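You operate a simulated robot arm through the tools that you are given. There is no shell and no other tool.

You run a simulated robot arm. Do the job below in one go: nothing can be reset, and whatever is moved stays where it is left.

TASK
Clamp the skid rail and tap both bushes home with the skid mallet.
Fine: fingers clear of clamp and mallet; the rail stays put; mallet back on its rest; leave the box latch alone.

Only the result counts: the job must be done as asked and must still hold three seconds after the hand-in. Knocking over, shifting, dropping, spilling or breaking anything else fails it.

THE ROBOT
A 7-joint arm with a three-finger gripper, fixed in place. Base frame: the origin is at the foot of the arm, x ahead of it, y to its left, z up; the work surface is at about z = 0.78. Lengths are in m, angles in rad, forces in N, time in s.
With the tool pointing down near the work surface it reaches from about 0.5 to 0.94 m from the base axis. Its first joint turns from -2.897 to 2.897 rad. Payload 2.69 kg.
The TCP is the grasp point between the finger pads, 0.029 m short of the fingertips. In the tool frame z runs along the fingers and y along their closing line. Largest opening 0.12 m; the body of the gripper starts 0.078 m behind the TCP.
Orientation is that of the tool frame in the base frame, as [roll, pitch, yaw] about the fixed x, y, z axes, in that order (R = Rz(yaw) Ry(pitch) Rx(roll)). With the fingers straight down and closing along the base's y, the tool's x points along the base's -x, its y along +y and its z along -z.

THE INTERFACE
- The arm moves only by the tool play_rows. Its argument "motion" is a list of rows, each an object of numbers (a shift or turn left out is 0, a gripper value left out holds the last): "x", "y", "z": the shift along the base's x, y, z in units of 20 mm (1.0 is 20 mm); "rx", "ry", "rz": the turn, a rotation vector about the base's x, y, z in units of 4 degrees (1.0 is 4 degrees); "fingers": the opening, from 0 (shut) to 1 (fully open). In form: [{"x": .., "y": .., "z": .., "rx": .., "ry": .., "rz": .., "fingers": ..}, ...]. A call has 1 to 20 rows; each row shifts and turns the commanded pose from where the row before left it. A call with a number of a shift or a turn outside -1 to 1 is refused whole. Rows are played at 5 a second. More than 0.05 m and 0.15 rad between two rows, or a gripper value outside its range, and nothing of the call is played. A pose out of reach is approached as far as the arm can. The call stops where the force on the tool passes 50 N (or 10 N more than at its start, if that is more) or the arm is blocked; 0.2 s more then pass. The fingers move at their own pace and stop on an object; they squeeze with about 30 N. The grip force told is the motor's: it shows also when the fingers shut on nothing. Time passes only in rows, and 0.2 s behind the last, so rows that do not move let the fingers close. It gives the time, the measured TCP pose, the force on the tool (base axes), the opening and the grip force at its end, in the units of the frame above (readings bear some noise), with the torque about the TCP (base axes, N m) and any sound that the robot's microphone picked up.
- Cameras (640 x 400 px; columns grow to the right, rows downward): "scene" is fixed at [0.0491, -0.6477, 1.4226]; the picture's right is [0.57, -0.82, 0.00], its down [-0.42, -0.29, -0.86] and it looks along [0.71, 0.49, -0.50] (base axes); focal length 329 px, centre (320, 200). "wrist" rides on the gripper at [0.063, 0, -0.104] in the tool frame; the picture's right is [0.00, 1.00, 0.00], its down [-0.83, 0.00, -0.56] and it looks along [-0.56, 0.00, 0.83] (tool axes); focal length 275 px, centre (320, 200). There is no depth. A picture from a camera that has moved, and an enlarged one, comes with that camera's place and axes in the base frame and with its lens.
- snapshot(camera): a new picture of that camera. No time passes.
- raise_lower(by): slides the trunk up (or, below 0, down) by that many m; the arm rides with it, the base frame stays. It gives what a move gives, with no picture.
- enlarge(camera, box): a new picture of the part [left, top, right, bottom] of that camera's present view, enlarged. No time passes.
- finish_job(): hands the job in; it is judged then, once.

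Places have to be worked out from the pictures, the camera data and where the tool is seen. Open the gripper and draw the arm clear of the work before you hand the job in, unless the task says otherwise.

The tools are called as name(argument=value, ...) on one line, values as JSON. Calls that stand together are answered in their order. play_rows: Moves the arm, as the interface text tells. Its arguments: {"type":"object","properties":{"motion":{"type":"array"}},"required":["motion"]} The other tools are called the same way: raise_lower (by) slides the trunk up or down; snapshot (camera) takes a picture; enlarge (camera, box) takes an enlarged picture of a part of a camera's view; finish_job () hands the job in.

At the start:

```text
t: 0.0
tcp_pos: [0.4836, -0.1778, 1.191]
orientation: [3.141, -0.001, 3.14]
ft_force: [-0.7, 0.4, -0.1]
moment: [0.02, 0.01, 0.01]
width: 0.1198
grasp_force: 0.0
trunk travel left (down, up): [-0.613, 0.0]
```

scene: 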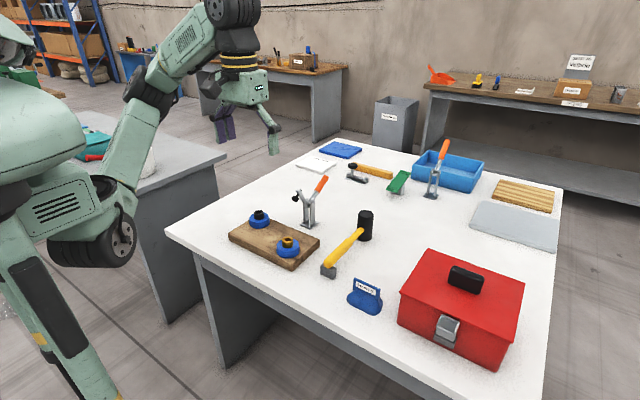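
wrist: 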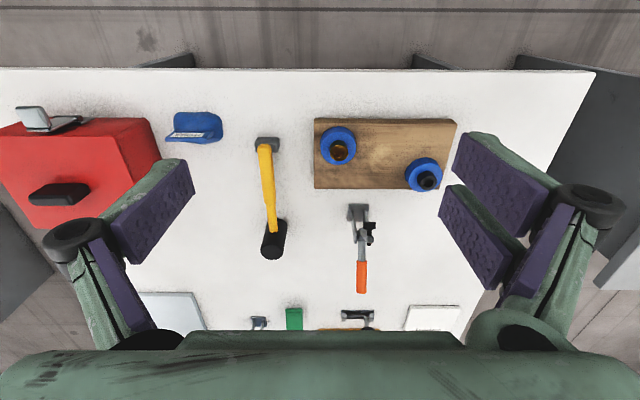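

I start by looking closer at the clamp, rail/board, bushes, mallet and signs in both views.

enlarge(camera="scene", box=[220, 160, 400, 290])

enlarge(camera="scene", box=[290, 130, 480, 220])

enlarge(camera="wrist", box=[230, 100, 480, 310])

enlarge(camera="scene", box=[320, 240, 540, 370])

```text
3.08 times, centred on (310, 225) of scene
camera zoom: at [0.0491, -0.6477, 1.4226], right [0.57, -0.82, 0.0], down [-0.42, -0.29, -0.86], along [0.71, 0.49, -0.5], focal length 1013 px, centre (351, 123)
```

zoom: 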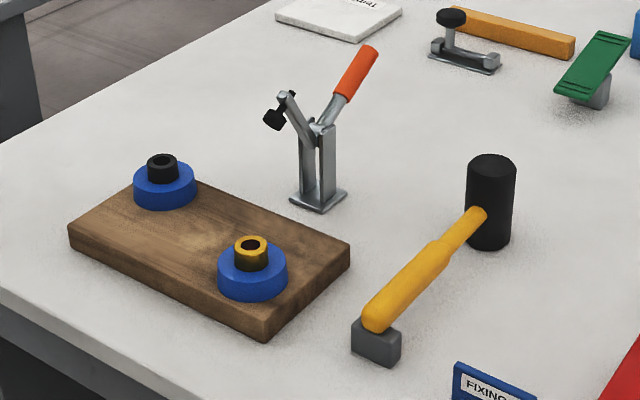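

```text
3.37 times, centred on (385, 175) of scene
camera zoom: at [0.0491, -0.6477, 1.4226], right [0.57, -0.82, 0.0], down [-0.42, -0.29, -0.86], along [0.71, 0.49, -0.5], focal length 1109 px, centre (101, 284)
```

zoom: 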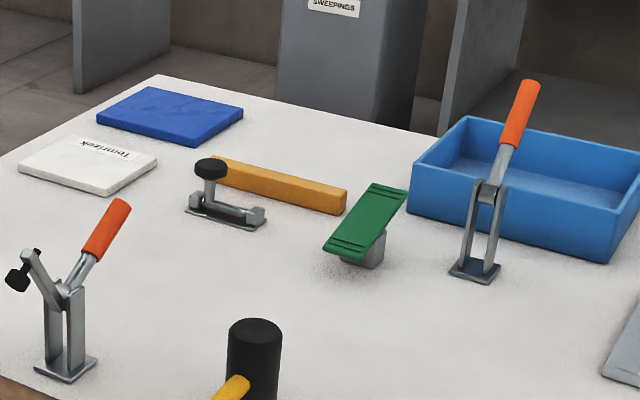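

```text
1.90 times, centred on (355, 205) of wrist
camera zoom: at [0.4213, -0.1789, 1.2953], right [0.0, 1.0, 0.0], down [0.83, 0.0, 0.56], along [0.56, 0.0, -0.83], focal length 524 px, centre (253, 190)
```

zoom: 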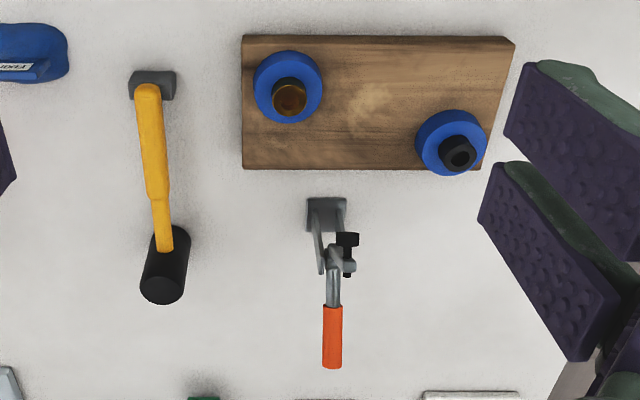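

```text
2.91 times, centred on (430, 305) of scene
camera zoom: at [0.0491, -0.6477, 1.4226], right [0.57, -0.82, 0.0], down [-0.42, -0.29, -0.86], along [0.71, 0.49, -0.5], focal length 958 px, centre (0, -106)
```

zoom: 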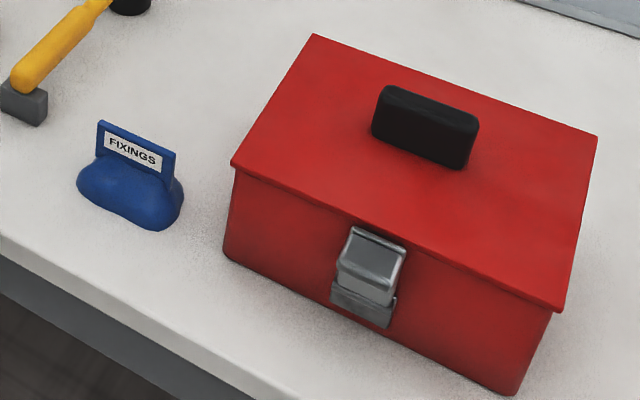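

The toggle clamp stands near (0.80, -0.09), open, with its bumper over the board's far edge; the mallet lies along x with its head near (0.83, -0.28) and handle end on a grey rest at (0.62, -0.28). I enlarge the details before moving.

enlarge(camera="scene", box=[280, 165, 340, 235])

enlarge(camera="wrist", box=[335, 190, 405, 300])

enlarge(camera="scene", box=[225, 200, 325, 275])

enlarge(camera="scene", box=[310, 200, 385, 285])

enlarge(camera="scene", box=[415, 130, 460, 205])

```text
5.71 times, centred on (310, 200) of scene
camera zoom: at [0.0491, -0.6477, 1.4226], right [0.57, -0.82, 0.0], down [-0.42, -0.29, -0.86], along [0.71, 0.49, -0.5], focal length 1882 px, centre (377, 200)
```

zoom: 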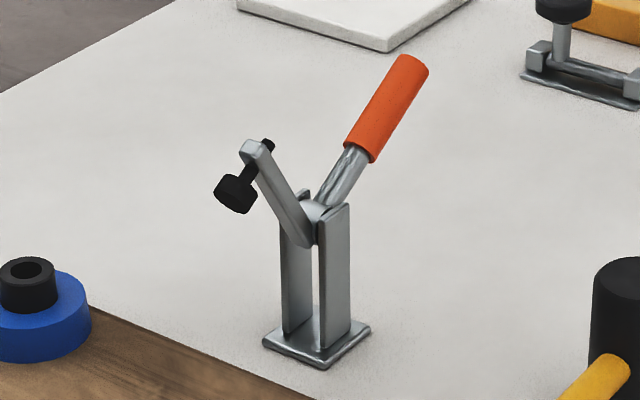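

```text
3.64 times, centred on (370, 245) of wrist
camera zoom: at [0.4213, -0.1789, 1.2953], right [0.0, 1.0, 0.0], down [0.83, 0.0, 0.56], along [0.56, 0.0, -0.83], focal length 1001 px, centre (138, 36)
```

zoom: 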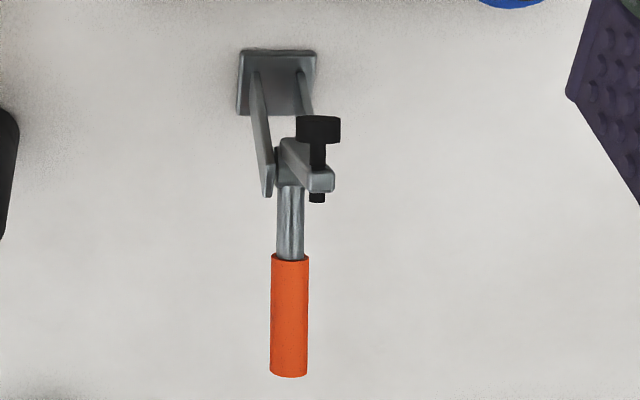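

```text
5.33 times, centred on (275, 238) of scene
camera zoom: at [0.0491, -0.6477, 1.4226], right [0.57, -0.82, 0.0], down [-0.42, -0.29, -0.86], along [0.71, 0.49, -0.5], focal length 1756 px, centre (560, 0)
```

zoom: 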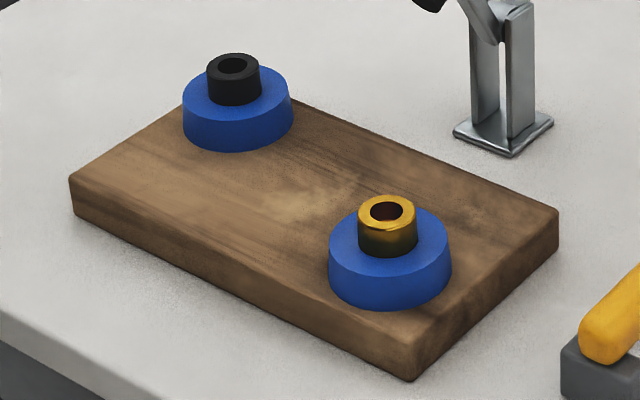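

```text
4.71 times, centred on (348, 242) of scene
camera zoom: at [0.0491, -0.6477, 1.4226], right [0.57, -0.82, 0.0], down [-0.42, -0.29, -0.86], along [0.71, 0.49, -0.5], focal length 1550 px, centre (191, 0)
```

zoom: 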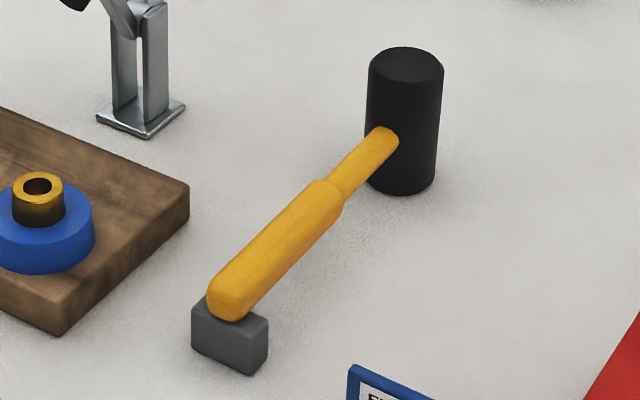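

```text
5.33 times, centred on (438, 168) of scene
camera zoom: at [0.0491, -0.6477, 1.4226], right [0.57, -0.82, 0.0], down [-0.42, -0.29, -0.86], along [0.71, 0.49, -0.5], focal length 1756 px, centre (-307, 373)
```

zoom: 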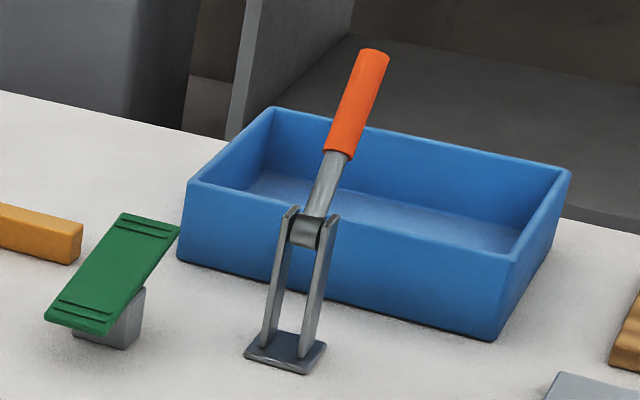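

The clamp is an upright-handle toggle: its pivot sits near (0.79, -0.096, 0.876), with the handle leaning +x and the arm raised toward the board. I move above the mallet side, turning the wrist camera to look along +y, to see the clamp, board and bushes in profile.

play_rows(motion=[{"x": 0.7, "y": -0.43, "z": -0.3, "rz": 1}, {"x": 0.7, "y": -0.43, "z": -0.3, "rz": 1}, {"x": 0.7, "y": -0.43, "z": -0.3, "rz": 1}, {"x": 0.7, "y": -0.43, "z": -0.3, "rz": 1}, {"x": 0.7, "y": -0.43, "z": -0.3, "rz": 1}, {"x": 0.7, "y": -0.43, "z": -0.3, "rz": 1}, {"x": 0.7, "y": -0.43, "z": -0.3, "rz": 1}, {"x": 0.7, "y": -0.43, "z": -0.3, "rz": 1}, {"x": 0.7, "y": -0.43, "z": -0.3, "rz": 1}, {"x": 0.7, "y": -0.43, "z": -0.3, "rz": 1}, {"x": 0.7, "y": -0.43, "z": -0.3, "rz": 1}, {"x": 0.7, "y": -0.43, "z": -0.3, "rz": 1}, {"x": 0.7, "y": -0.43, "z": -0.3, "rz": 1}, {"x": 0.7, "y": -0.43, "z": -0.3, "rz": 1}, {"x": 0.7, "y": -0.43, "z": -0.3, "rz": 1}, {"x": 0.7, "y": -0.43, "z": -0.3, "rz": 1}, {"x": 0.7, "y": -0.43, "z": -0.3, "rz": 1}, {"x": 0.7, "y": -0.43, "z": -0.3, "rz": 1}, {"x": 0.7, "y": -0.43, "z": -0.3, "rz": 1}, {"x": 0.7, "y": -0.43, "z": -0.3, "rz": 1}])

snapshot(camera="wrist")

snapshot(camera="scene")

```text
t: 4.2
tcp_pos: [0.7632, -0.3499, 1.0712]
orientation: [-3.141, 0.0, -1.744]
ft_force: [-0.4, 0.8, 0.2]
moment: [-0.02, 0.01, -0.01]
width: 0.1201
grasp_force: 0.1
trunk travel left (down, up): [-0.613, 0.0]
```

```text
taken
camera wrist: at [0.7533, -0.4125, 1.1752], right [-0.99, 0.17, 0.0], down [0.14, 0.82, 0.56], along [0.09, 0.55, -0.83], focal length 275 px, centre (320, 200)
```

wrist: 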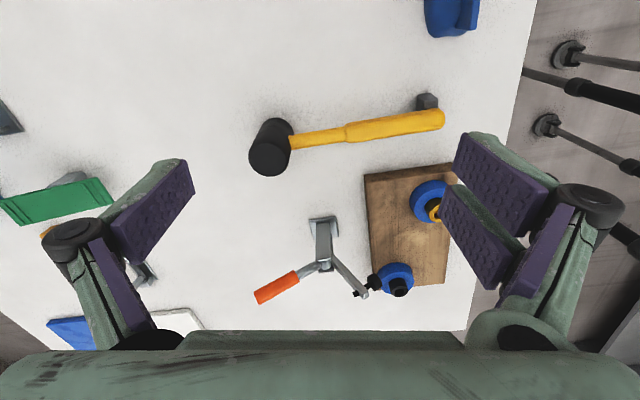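

```text
taken
```

scene: 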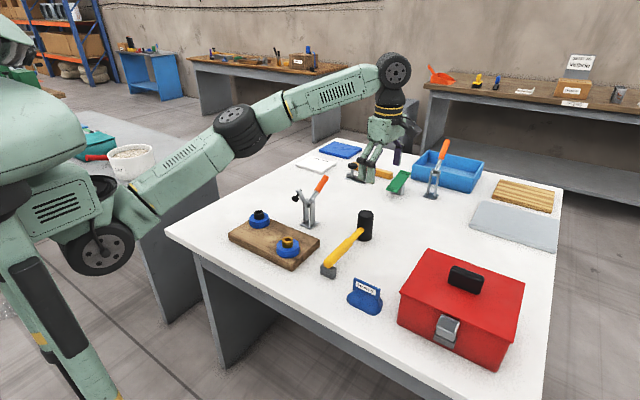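

Reach is fine and I can see the clamp in profile. I enlarge this view on the clamp/board and the mallet.

enlarge(camera="wrist", box=[240, 160, 470, 310])

enlarge(camera="wrist", box=[240, 80, 460, 200])

enlarge(camera="wrist", box=[0, 150, 220, 350])

```text
2.67 times, centred on (355, 235) of wrist
camera zoom: at [0.7533, -0.4125, 1.1752], right [-0.99, 0.17, 0.0], down [0.14, 0.82, 0.56], along [0.09, 0.55, -0.83], focal length 734 px, centre (227, 107)
```

zoom: 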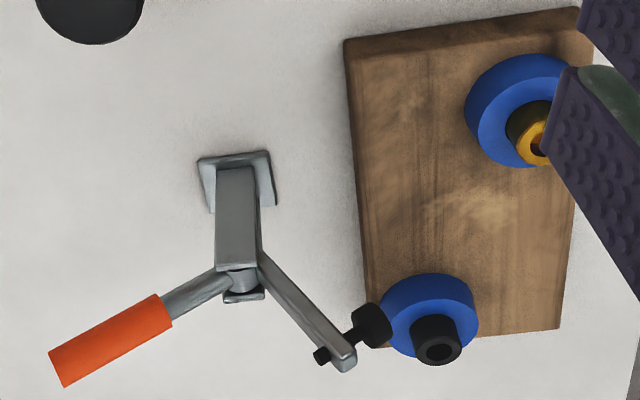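

```text
2.91 times, centred on (350, 140) of wrist
camera zoom: at [0.7533, -0.4125, 1.1752], right [-0.99, 0.17, 0.0], down [0.14, 0.82, 0.56], along [0.09, 0.55, -0.83], focal length 801 px, centre (233, 374)
```

zoom: 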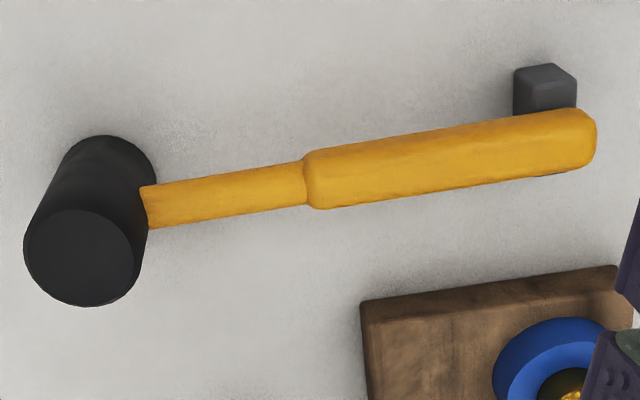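

```text
2.00 times, centred on (110, 250) of wrist
camera zoom: at [0.7533, -0.4125, 1.1752], right [-0.99, 0.17, 0.0], down [0.14, 0.82, 0.56], along [0.09, 0.55, -0.83], focal length 551 px, centre (740, 100)
```

zoom: 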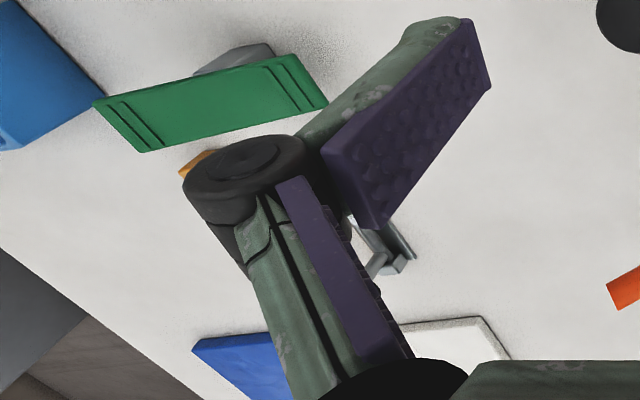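

The clamp hinges in the x–z plane; closing it means pushing the handle from its +x lean up and over toward -x. I turn the tool back, shut the fingers and hover behind (+x of) the handle.

play_rows(motion=[{"x": 0.37, "y": 0.635, "rz": -1, "fingers": 0}, {"x": 0.37, "y": 0.635, "rz": -1}, {"x": 0.37, "y": 0.635, "rz": -1}, {"x": 0.37, "y": 0.635, "rz": -1}, {"x": 0.37, "y": 0.635, "rz": -1}, {"x": 0.37, "y": 0.635, "rz": -1}, {"x": 0.37, "y": 0.635, "rz": -1}, {"x": 0.37, "y": 0.635, "rz": -1}, {"x": 0.37, "y": 0.635, "rz": -1}, {"x": 0.37, "y": 0.635, "rz": -1}, {"x": 0.37, "y": 0.635, "rz": -1}, {"x": 0.37, "y": 0.635, "rz": -1}, {"x": 0.37, "y": 0.635, "rz": -1}, {"x": 0.37, "y": 0.635, "rz": -1}, {"x": 0.37, "y": 0.635, "rz": -1}, {"x": 0.37, "y": 0.635, "rz": -1}, {"x": 0.37, "y": 0.635, "rz": -1}, {"x": 0.37, "y": 0.635, "rz": -1}, {"x": 0.37, "y": 0.635, "rz": -1}, {"x": 0.37, "y": 0.635, "rz": -1}])

snapshot(camera="wrist")

snapshot(camera="scene")

```text
t: 8.4
tcp_pos: [0.8879, -0.0931, 1.0685]
orientation: [3.141, -0.001, 3.141]
ft_force: [0.6, 0.6, -0.1]
moment: [-0.06, 0.05, -0.01]
width: 0.0
grasp_force: 28.3
out of reach, approached as far as the arm can: row 17, 18, 19, 20
trunk travel left (down, up): [-0.613, 0.0]
```

```text
taken
camera wrist: at [0.8265, -0.0937, 1.1728], right [0.0, 1.0, 0.0], down [0.83, 0.0, 0.56], along [0.56, 0.0, -0.83], focal length 275 px, centre (320, 200)
```

wrist: 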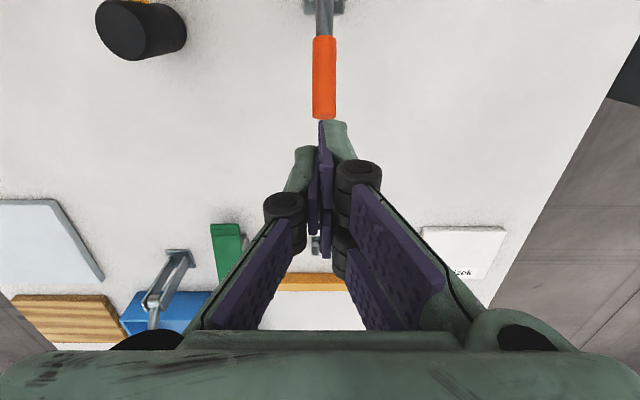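

```text
taken
```

scene: 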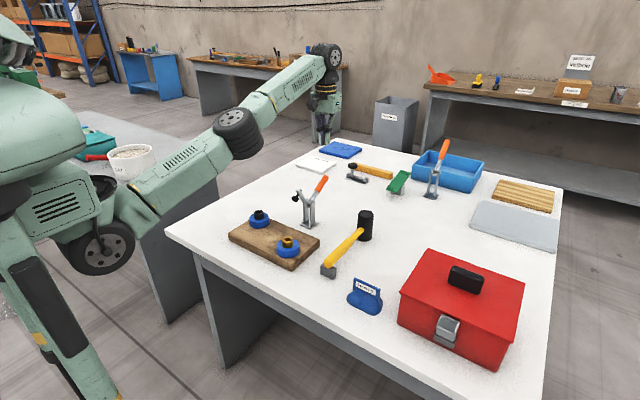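

The fingers are shut and near x=0.888, the reach limit at this height. I lower a little (still above the handle tip at about 0.945) to see whether reach opens up.

play_rows(motion=[{"z": -0.7}, {"z": -0.7}, {"z": -0.7}, {}])

```text
t: 9.4
tcp_pos: [0.901, -0.089, 1.0361]
orientation: [3.141, -0.002, 3.141]
ft_force: [-0.6, -0.4, -0.2]
moment: [0.0, 0.01, 0.07]
width: 0.0
grasp_force: 28.6
out of reach, approached as far as the arm can: row 1, 2, 3
trunk travel left (down, up): [-0.613, 0.0]
```

Reach opened to x=0.901 as it lowered. I continue down just behind the handle tip and re-centre y to about -0.095.

play_rows(motion=[{"z": -0.6, "y": -0.1}, {"z": -0.6, "y": -0.1}, {"z": -0.6, "y": -0.1}, {"z": -0.6}, {}])

snapshot(camera="wrist")

enlarge(camera="scene", box=[270, 100, 370, 240])

```text
t: 10.6
tcp_pos: [0.9093, -0.0885, 1.0089]
orientation: [3.14, -0.002, 3.133]
ft_force: [0.1, -0.7, -0.4]
moment: [-0.01, 0.0, 0.02]
width: 0.0001
grasp_force: 28.3
out of reach, approached as far as the arm can: row 1, 2, 3, 4
trunk travel left (down, up): [-0.613, 0.0]
```

```text
taken
camera wrist: at [0.8479, -0.0869, 1.1135], right [0.0, 1.0, 0.0], down [0.83, 0.0, 0.55], along [0.55, 0.0, -0.83], focal length 275 px, centre (320, 200)
```

wrist: 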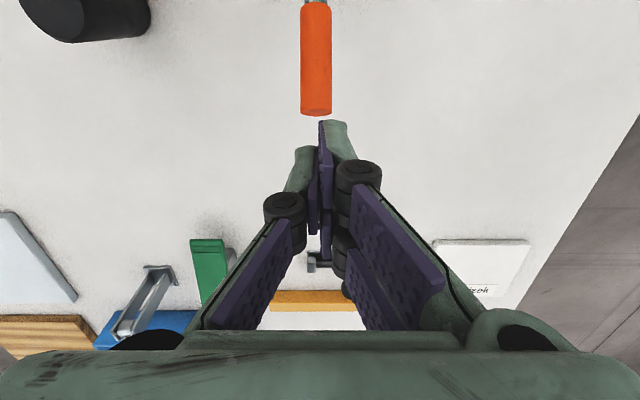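

```text
2.86 times, centred on (320, 170) of scene
camera zoom: at [0.0491, -0.6477, 1.4226], right [0.57, -0.82, 0.0], down [-0.42, -0.29, -0.86], along [0.71, 0.49, -0.5], focal length 941 px, centre (320, 286)
```

zoom: 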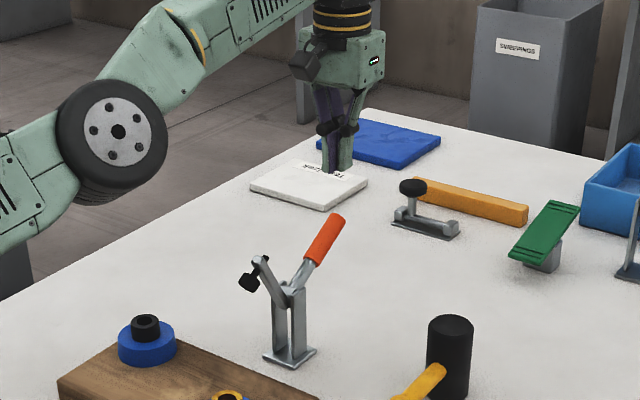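

The fingers hang right behind the handle (handle y ≈ -0.09, TCP y ≈ -0.0885, x face ≈ 0.90 vs handle end ≈ 0.88). The arm is near its reach limit, so I lower the trunk by 0.06 to bring the fingertips to about z=0.92.

raise_lower(by=-0.06)

snapshot(camera="wrist")

enlarge(camera="scene", box=[270, 100, 370, 240])

```text
t: 11.6
tcp_pos: [0.9105, -0.0863, 0.9553]
orientation: [-3.138, 0.008, 3.138]
ft_force: [13.2, -3.1, 36.6]
moment: [-0.15, -0.08, 0.04]
width: 0.0
grasp_force: 28.5
trunk travel left (down, up): [-0.553, 0.06]
```

```text
taken
camera wrist: at [0.8457, -0.0863, 1.0605], right [0.0, 1.0, 0.0], down [0.82, 0.0, 0.57], along [0.57, 0.0, -0.82], focal length 275 px, centre (320, 200)
```

wrist: 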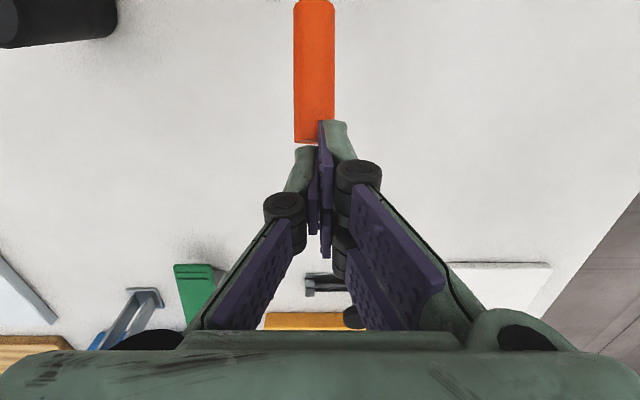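

```text
2.86 times, centred on (320, 170) of scene
camera zoom: at [0.0491, -0.6477, 1.4226], right [0.57, -0.82, 0.0], down [-0.42, -0.29, -0.86], along [0.71, 0.49, -0.5], focal length 941 px, centre (320, 286)
```

zoom: 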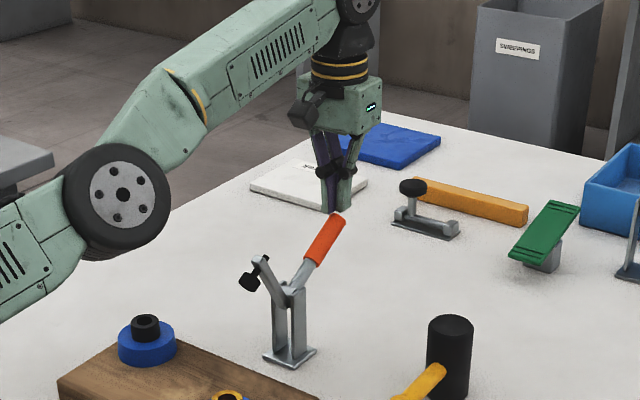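

The reading of +36 N upward says the fingertips are resting on the handle's end from above, so the tip sits further out than I judged. I lift off at once.

play_rows(motion=[{"z": 1}, {"z": 1}, {"z": 1}, {}])

enlarge(camera="scene", box=[270, 120, 370, 240])

snapshot(camera="wrist")

```text
t: 12.6
tcp_pos: [0.8909, -0.0907, 1.0033]
orientation: [-3.14, -0.005, 3.134]
ft_force: [0.5, -0.4, 0.0]
moment: [-0.03, 0.0, 0.0]
width: 0.0
grasp_force: 28.7
out of reach, approached as far as the arm can: row 1, 2, 3
trunk travel left (down, up): [-0.553, 0.06]
```

```text
3.33 times, centred on (320, 180) of scene
camera zoom: at [0.0491, -0.6477, 1.4226], right [0.57, -0.82, 0.0], down [-0.42, -0.29, -0.86], along [0.71, 0.49, -0.5], focal length 1098 px, centre (320, 267)
```

zoom: 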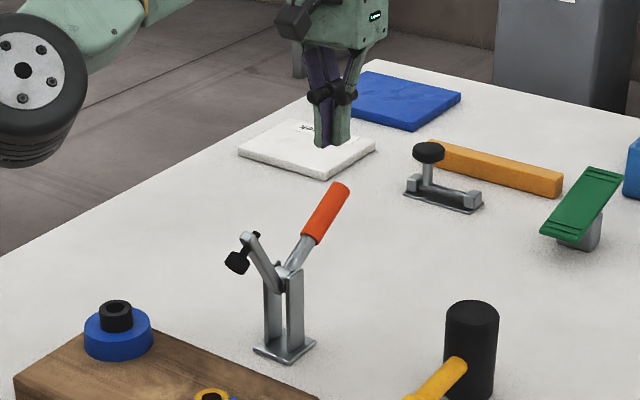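

```text
taken
camera wrist: at [0.8293, -0.0899, 1.1077], right [0.0, 1.0, 0.0], down [0.83, 0.0, 0.55], along [0.55, 0.0, -0.83], focal length 275 px, centre (320, 200)
```

wrist: 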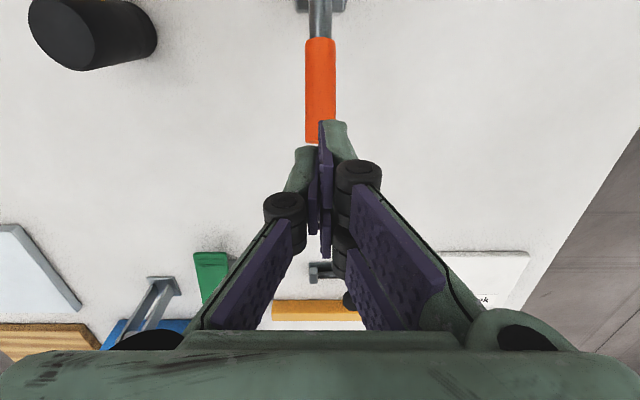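

The contact showed the handle tip is really near (0.897, -0.09, 0.93); the clamp looks unchanged. Getting behind it is at the limit of reach, so I'll instead pinch the orange handle from above and swing it; first I open the fingers and come back to a reachable x to resync the commanded pose.

play_rows(motion=[{"x": -0.6, "z": 0.3, "fingers": 0.55}, {"x": -0.6}, {"x": -0.6}, {}, {}])

snapshot(camera="wrist")

```text
t: 13.8
tcp_pos: [0.856, -0.0902, 1.0107]
orientation: [3.14, -0.004, 3.135]
ft_force: [0.1, -0.5, -0.2]
moment: [0.02, 0.02, 0.03]
width: 0.0659
grasp_force: 0.0
trunk travel left (down, up): [-0.553, 0.06]
```

```text
taken
camera wrist: at [0.7933, -0.0897, 1.1143], right [0.0, 1.0, 0.0], down [0.83, 0.0, 0.55], along [0.55, 0.0, -0.83], focal length 275 px, centre (320, 200)
```

wrist: 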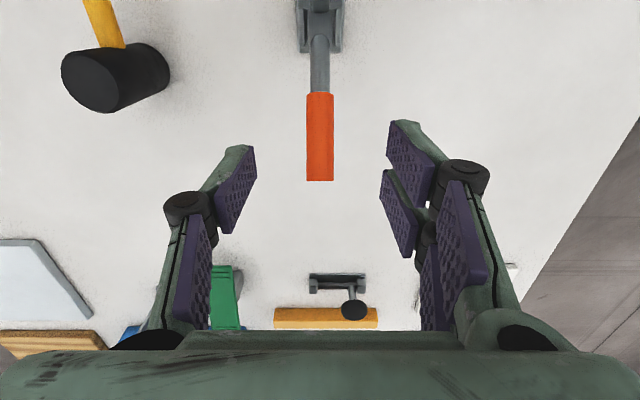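

The pose is in sync again and the handle is centred between the open fingers (y ≈ -0.09). I lower straddling the orange handle to about (0.876, -0.09, 0.918).

play_rows(motion=[{"x": 0.17, "z": -0.78}, {"x": 0.17, "z": -0.78}, {"x": 0.17, "z": -0.78}, {"x": 0.17, "z": -0.78}, {"x": 0.17, "z": -0.78}, {"x": 0.15, "z": -0.73}, {}])

snapshot(camera="wrist")

enlarge(camera="scene", box=[270, 120, 370, 240])

```text
t: 15.4
tcp_pos: [0.8758, -0.0899, 0.9174]
orientation: [-3.141, 0.0, 3.135]
ft_force: [0.3, -0.1, -1.1]
moment: [0.0, 0.0, 0.02]
width: 0.0661
grasp_force: 0.1
trunk travel left (down, up): [-0.553, 0.06]
```

```text
taken
camera wrist: at [0.8132, -0.0898, 1.0212], right [0.0, 1.0, 0.0], down [0.83, 0.0, 0.55], along [0.55, 0.0, -0.83], focal length 275 px, centre (320, 200)
```

wrist: 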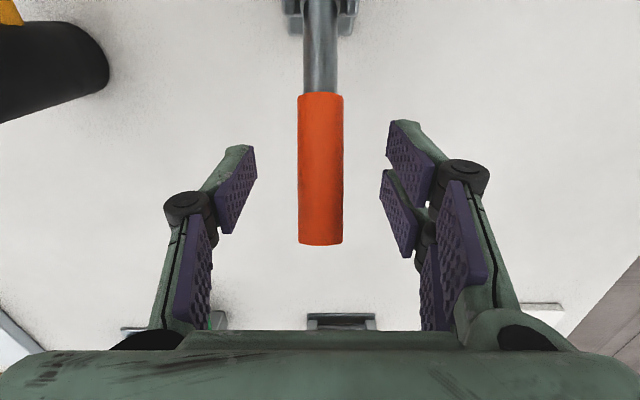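

```text
3.33 times, centred on (320, 180) of scene
camera zoom: at [0.0491, -0.6477, 1.4226], right [0.57, -0.82, 0.0], down [-0.42, -0.29, -0.86], along [0.71, 0.49, -0.5], focal length 1098 px, centre (320, 267)
```

zoom: 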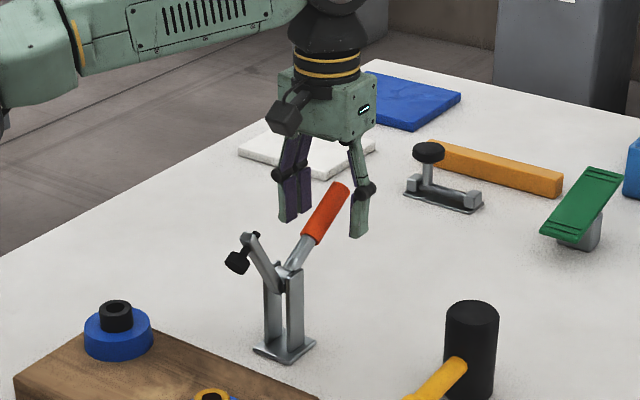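

The handle is centred between the pads with the TCP on the orange grip. I close the fingers on it.

play_rows(motion=[{"fingers": 0}, {}, {}, {}, {}])

```text
t: 16.6
tcp_pos: [0.8755, -0.0896, 0.9163]
orientation: [3.141, -0.002, 3.134]
ft_force: [-0.4, 2.3, -0.9]
moment: [0.22, -0.06, -0.31]
width: 0.021
grasp_force: 37.9
trunk travel left (down, up): [-0.553, 0.06]
```

The fingers hold the handle (width 0.021). I swing the first 20° of the arc about the pivot at about (0.799, 0.871) and check the forces.

play_rows(motion=[{"x": -0.212, "z": 0.325}, {"x": -0.239, "z": 0.305}, {"x": -0.265, "z": 0.284}, {"x": -0.289, "z": 0.259}, {}])

enlarge(camera="scene", box=[270, 120, 370, 240])

snapshot(camera="wrist")

```text
t: 17.8
tcp_pos: [0.8576, -0.0908, 0.9391]
orientation: [-3.141, -0.002, 3.137]
ft_force: [14.2, -0.1, -8.7]
moment: [-0.13, -1.45, 0.16]
width: 0.0214
grasp_force: 44.6
trunk travel left (down, up): [-0.553, 0.06]
```

```text
3.33 times, centred on (320, 180) of scene
camera zoom: at [0.0491, -0.6477, 1.4226], right [0.57, -0.82, 0.0], down [-0.42, -0.29, -0.86], along [0.71, 0.49, -0.5], focal length 1098 px, centre (320, 267)
```

zoom: 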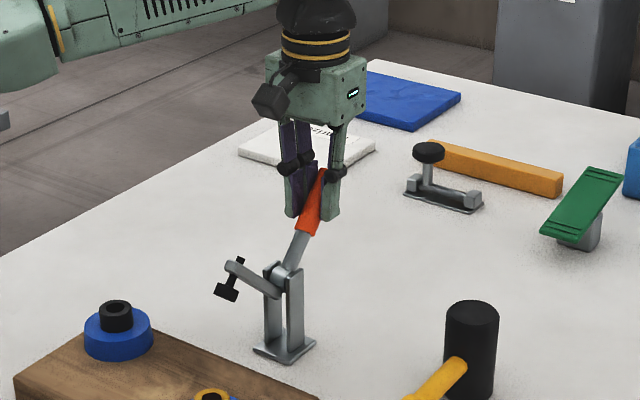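

```text
taken
camera wrist: at [0.7945, -0.0897, 1.0438], right [0.0, 1.0, 0.0], down [0.83, 0.0, 0.55], along [0.55, 0.0, -0.83], focal length 275 px, centre (320, 200)
```

wrist: 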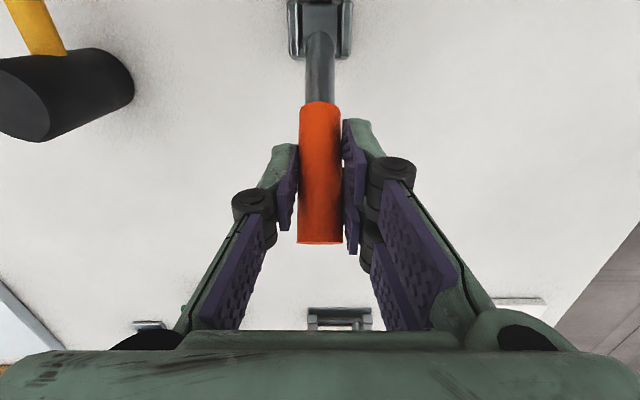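

The handle has risen and the arm is coming down as expected, with modest forces. I continue the arc another 20°.

play_rows(motion=[{"x": -0.31, "z": 0.233}, {"x": -0.33, "z": 0.205}, {"x": -0.346, "z": 0.176}, {"x": -0.36, "z": 0.145}, {}])

enlarge(camera="scene", box=[250, 120, 370, 250])

```text
t: 19.0
tcp_pos: [0.8289, -0.0894, 0.9565]
orientation: [-3.14, -0.002, 3.135]
ft_force: [15.8, -1.4, -2.0]
moment: [0.04, -1.52, -0.03]
width: 0.0215
grasp_force: 45.3
trunk travel left (down, up): [-0.553, 0.06]
```

```text
3.08 times, centred on (310, 185) of scene
camera zoom: at [0.0491, -0.6477, 1.4226], right [0.57, -0.82, 0.0], down [-0.42, -0.29, -0.86], along [0.71, 0.49, -0.5], focal length 1013 px, centre (351, 246)
```

zoom: 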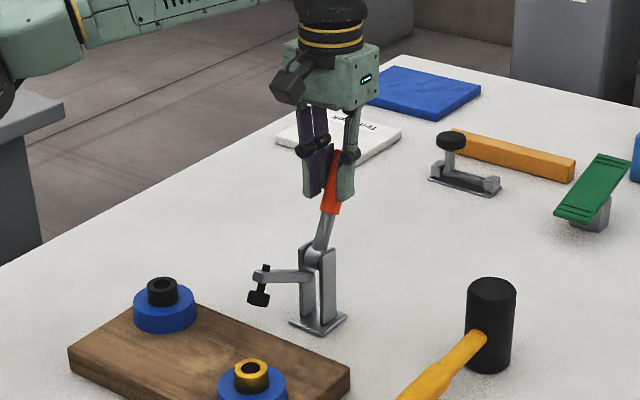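

The arm is about level now and the bumper is coming down over the board edge. I continue the arc in smaller calls.

play_rows(motion=[{"x": -0.371, "z": 0.113}, {"x": -0.38, "z": 0.08}, {"x": -0.385, "z": 0.045}, {}])

enlarge(camera="scene", box=[250, 120, 370, 250])

```text
t: 20.0
tcp_pos: [0.8041, -0.0889, 0.9623]
orientation: [3.14, -0.006, 3.134]
ft_force: [1.0, 6.7, 1.2]
moment: [0.16, -0.02, 0.15]
width: 0.0199
grasp_force: 44.8
trunk travel left (down, up): [-0.553, 0.06]
```

```text
3.08 times, centred on (310, 185) of scene
camera zoom: at [0.0491, -0.6477, 1.4226], right [0.57, -0.82, 0.0], down [-0.42, -0.29, -0.86], along [0.71, 0.49, -0.5], focal length 1013 px, centre (351, 246)
```

zoom: 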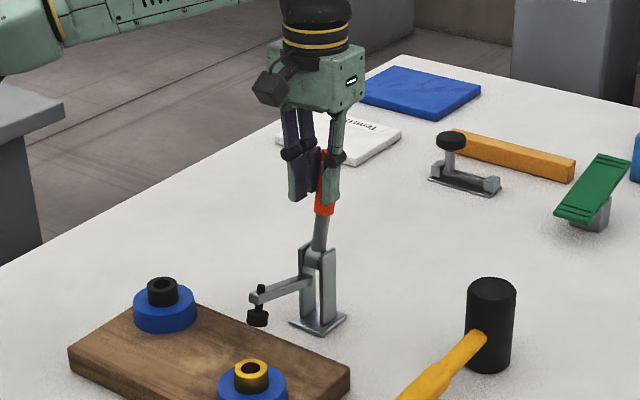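

The arm is tipping below level; forces have dropped to nearly zero. I check from the wrist camera before continuing.

snapshot(camera="wrist")

enlarge(camera="scene", box=[280, 160, 340, 240])

```text
taken
camera wrist: at [0.7426, -0.0891, 1.0655], right [0.0, 1.0, 0.0], down [0.83, 0.0, 0.55], along [0.55, 0.0, -0.83], focal length 275 px, centre (320, 200)
```

wrist: 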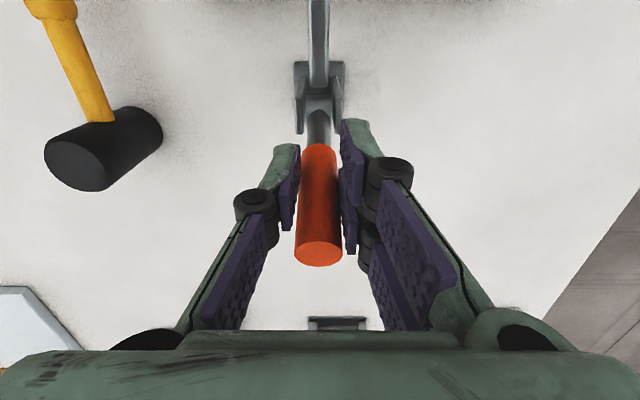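

```text
5.00 times, centred on (310, 200) of scene
camera zoom: at [0.0491, -0.6477, 1.4226], right [0.57, -0.82, 0.0], down [-0.42, -0.29, -0.86], along [0.71, 0.49, -0.5], focal length 1646 px, centre (370, 200)
```

zoom: 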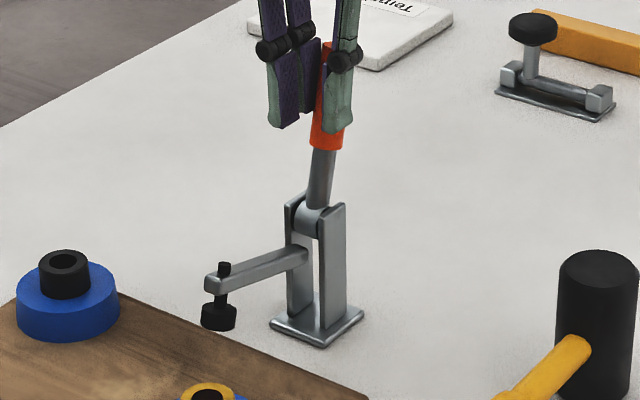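

By the picture slopes the arm is still about 15° above level and the handle about 83°; more travel is needed. I continue the arc past vertical.

play_rows(motion=[{"x": -0.385, "z": 0.015}, {"x": -0.39, "z": -0.02}, {"x": -0.385, "z": -0.055}, {}])

enlarge(camera="scene", box=[280, 160, 340, 240])

```text
t: 20.7
tcp_pos: [0.7928, -0.0792, 0.9612]
orientation: [3.123, 0.0, -3.128]
ft_force: [-2.4, 11.3, -0.6]
moment: [0.25, 0.13, 0.23]
width: 0.0
grasp_force: 28.6
trunk travel left (down, up): [-0.553, 0.06]
stopped in row 3: the force on the tool passed its limit at 52 N (the readings are from after the stop); the commanded pose is now the measured one
```

```text
5.00 times, centred on (310, 200) of scene
camera zoom: at [0.0491, -0.6477, 1.4226], right [0.57, -0.82, 0.0], down [-0.42, -0.29, -0.86], along [0.71, 0.49, -0.5], focal length 1646 px, centre (370, 200)
```

zoom: 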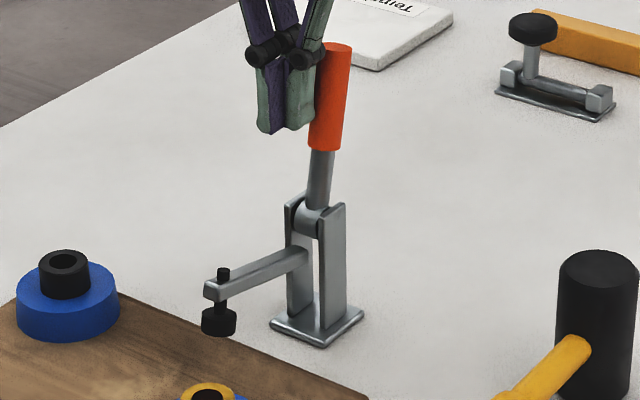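

The pinch slipped off the handle: it stopped at roughly 75° with the bumper still about 2–3 cm above the board, so it needs a firmer push from behind. I move aside, raise above the handle tip (≈0.99) and come round to its +x side with fingers shut.

play_rows(motion=[{"y": 0.6, "x": -0.3}, {"y": 0.4, "z": 0.5}, {"z": 1}, {"z": 1}, {"z": 1}, {"z": 0.6}, {"x": 0.8, "y": -0.4}, {"x": 1, "y": -0.4}, {"x": 1, "y": -0.4}, {"x": 1, "y": -0.3}, {}])

snapshot(camera="wrist")

enlarge(camera="scene", box=[250, 120, 370, 250])

```text
t: 23.1
tcp_pos: [0.8633, -0.0908, 1.0419]
orientation: [3.125, 0.001, -3.132]
ft_force: [-0.2, -1.1, 0.6]
moment: [0.01, 0.0, 0.03]
width: 0.0003
grasp_force: 28.1
trunk travel left (down, up): [-0.553, 0.06]
```

```text
taken
camera wrist: at [0.7998, -0.0932, 1.1462], right [-0.01, 1.0, 0.02], down [0.83, 0.0, 0.56], along [0.56, 0.02, -0.83], focal length 275 px, centre (320, 200)
```

wrist: 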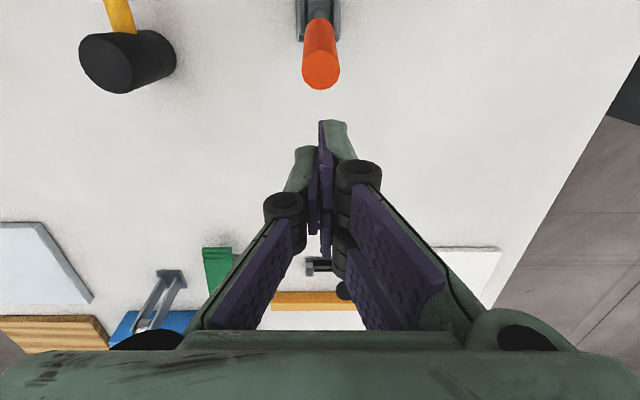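

```text
3.08 times, centred on (310, 185) of scene
camera zoom: at [0.0491, -0.6477, 1.4226], right [0.57, -0.82, 0.0], down [-0.42, -0.29, -0.86], along [0.71, 0.49, -0.5], focal length 1013 px, centre (351, 246)
```

zoom: 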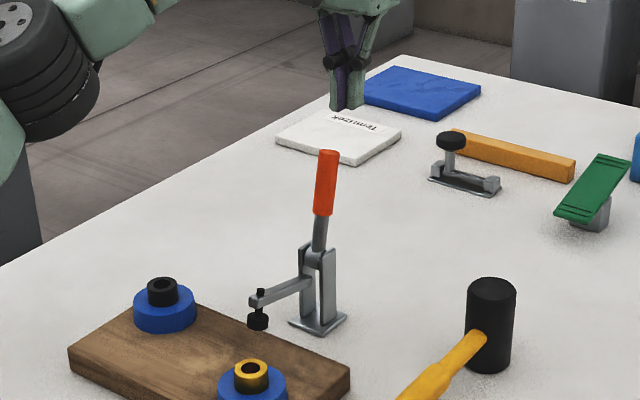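

The handle stands about 75° with its tip near (0.824, -0.09, 0.985), and the shut fingers are behind it. I descend to TCP z≈0.962 and start pushing gently in -x.

play_rows(motion=[{"z": -1, "rx": -0.23, "rz": -0.14}, {"z": -1}, {"z": -1}, {"z": -1}, {}, {"x": -0.5}, {"x": -0.4}, {"x": -0.3}, {"x": -0.3}, {"x": -0.3}])

enlarge(camera="scene", box=[250, 120, 370, 250])

```text
t: 25.4
tcp_pos: [0.8319, -0.0913, 0.9634]
orientation: [-3.136, 0.018, -3.133]
ft_force: [19.4, -4.2, 0.2]
moment: [0.01, 0.37, 0.05]
width: 0.0
grasp_force: 27.8
trunk travel left (down, up): [-0.553, 0.06]
stopped in row 10: the force on the tool passed its limit at 53 N (the readings are from after the stop); the commanded pose is now the measured one
```

```text
3.08 times, centred on (310, 185) of scene
camera zoom: at [0.0491, -0.6477, 1.4226], right [0.57, -0.82, 0.0], down [-0.42, -0.29, -0.86], along [0.71, 0.49, -0.5], focal length 1013 px, centre (351, 246)
```

zoom: 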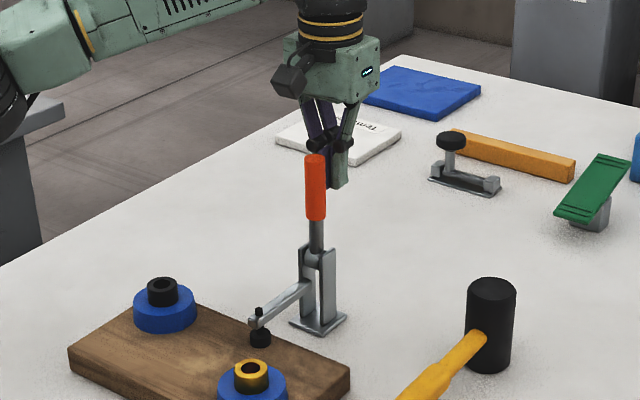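

The handle now looks vertical and the bumper sits on the board near (0.69, -0.09, 0.81), possibly snapped over. I take a still reading and a closer look.

play_rows(motion=[{}])

enlarge(camera="scene", box=[275, 150, 345, 240])

snapshot(camera="wrist")

```text
t: 25.8
tcp_pos: [0.8325, -0.0907, 0.9615]
orientation: [-3.137, 0.016, -3.133]
ft_force: [24.8, -3.8, -0.7]
moment: [-0.09, 0.47, 0.05]
width: 0.0
grasp_force: 28.9
trunk travel left (down, up): [-0.553, 0.06]
```

```text
4.44 times, centred on (310, 195) of scene
camera zoom: at [0.0491, -0.6477, 1.4226], right [0.57, -0.82, 0.0], down [-0.42, -0.29, -0.86], along [0.71, 0.49, -0.5], focal length 1463 px, centre (364, 222)
```

zoom: 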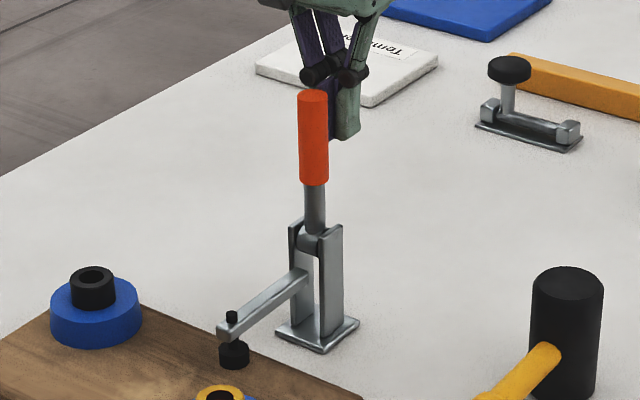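

```text
taken
camera wrist: at [0.7678, -0.0908, 1.0655], right [-0.01, 1.0, -0.01], down [0.82, 0.01, 0.57], along [0.57, 0.0, -0.82], focal length 275 px, centre (320, 200)
```

wrist: 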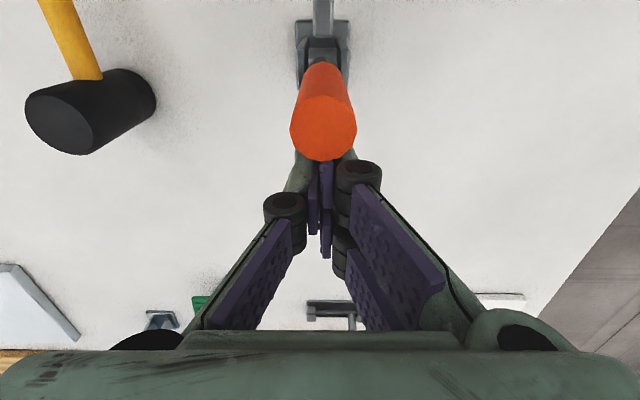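

The handle is upright and the bumper appears seated, but my fingers are still leaning on it with 25 N. I back off 2 cm to see whether the clamp holds by itself.

play_rows(motion=[{"x": 0.5}, {"x": 0.7}, {"x": 0.3}, {}])

enlarge(camera="scene", box=[275, 150, 345, 240])

snapshot(camera="wrist")

```text
t: 26.8
tcp_pos: [0.8596, -0.091, 0.9641]
orientation: [-3.136, 0.015, -3.136]
ft_force: [0.1, -0.5, -0.3]
moment: [0.02, 0.01, 0.02]
width: 0.0
grasp_force: 28.3
trunk travel left (down, up): [-0.553, 0.06]
```

```text
4.44 times, centred on (310, 195) of scene
camera zoom: at [0.0491, -0.6477, 1.4226], right [0.57, -0.82, 0.0], down [-0.42, -0.29, -0.86], along [0.71, 0.49, -0.5], focal length 1463 px, centre (364, 222)
```

zoom: 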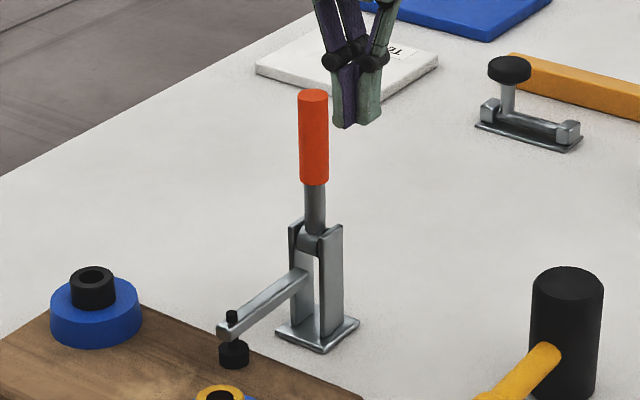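

```text
taken
camera wrist: at [0.7954, -0.0905, 1.0668], right [-0.01, 1.0, 0.0], down [0.82, 0.01, 0.57], along [0.57, 0.0, -0.82], focal length 275 px, centre (320, 200)
```

wrist: 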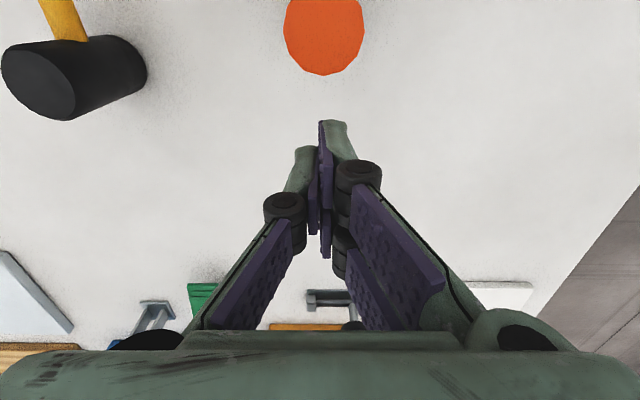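

The clamp stays upright with the fingers clear. I zoom hard on the bumper to judge whether it presses on the board.

enlarge(camera="scene", box=[290, 205, 335, 250])

enlarge(camera="scene", box=[220, 190, 340, 275])

```text
8.89 times, centred on (312, 228) of scene
camera zoom: at [0.0491, -0.6477, 1.4226], right [0.57, -0.82, 0.0], down [-0.42, -0.29, -0.86], along [0.71, 0.49, -0.5], focal length 2927 px, centre (387, -44)
```

zoom: 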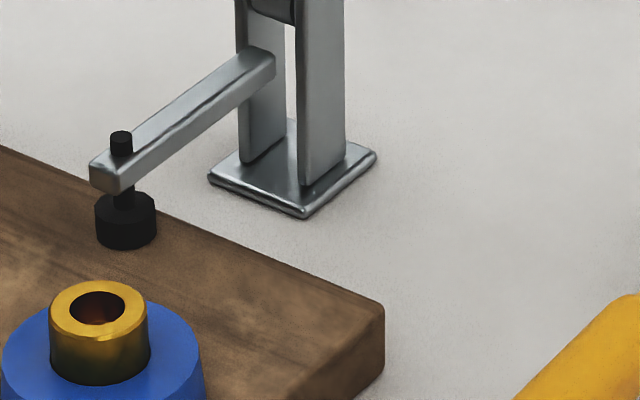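

```text
4.71 times, centred on (280, 232) of scene
camera zoom: at [0.0491, -0.6477, 1.4226], right [0.57, -0.82, 0.0], down [-0.42, -0.29, -0.86], along [0.71, 0.49, -0.5], focal length 1550 px, centre (508, 47)
```

zoom: 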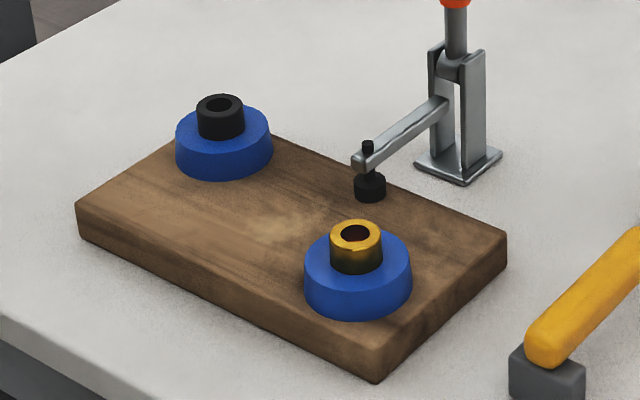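

The arm is level, the handle vertical and the bumper sits on the board top: the clamp is closed and holds. Now I rise and move over the mallet head near (0.832, -0.279), opening the fingers and levelling the tool.

play_rows(motion=[{"z": 1, "x": 0.1}, {"z": 1}, {"z": 1}, {"z": 1}, {"y": -0.8, "x": -0.1, "ry": 0.215, "rx": 0.08, "rz": -0.08, "fingers": 0.72}, {"y": -0.9, "x": -0.15}, {"y": -0.95, "x": -0.15}, {"y": -0.95, "x": -0.15}, {"y": -0.95, "x": -0.2}, {"y": -0.95, "x": -0.2}, {"y": -0.95, "x": -0.2}, {"y": -0.95, "x": -0.2}, {"y": -0.95, "x": -0.1}, {"y": -0.95, "x": -0.1}, {}])

snapshot(camera="wrist")

snapshot(camera="scene")

```text
t: 30.0
tcp_pos: [0.8222, -0.2719, 1.0434]
orientation: [3.14, -0.001, -3.141]
ft_force: [0.7, -0.2, -1.0]
moment: [0.0, -0.03, -0.02]
width: 0.0862
grasp_force: 0.1
out of reach, approached as far as the arm can: row 13, 14
trunk travel left (down, up): [-0.553, 0.06]
```

```text
taken
camera wrist: at [0.7593, -0.2728, 1.1471], right [-0.01, 1.0, 0.0], down [0.83, 0.0, 0.56], along [0.56, 0.0, -0.83], focal length 275 px, centre (320, 200)
```

wrist: 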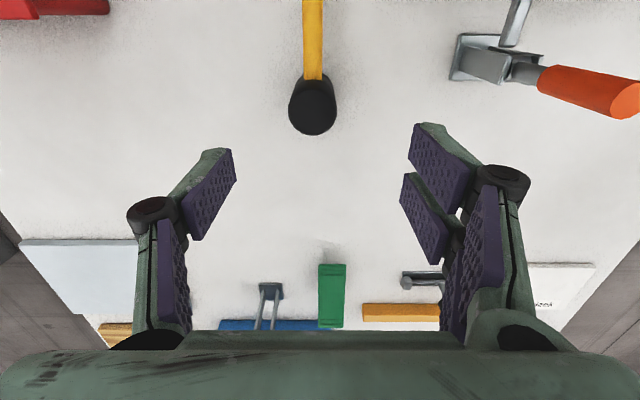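

```text
taken
```

scene: 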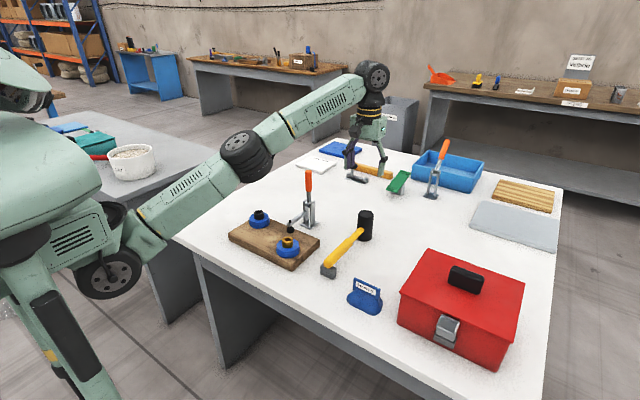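

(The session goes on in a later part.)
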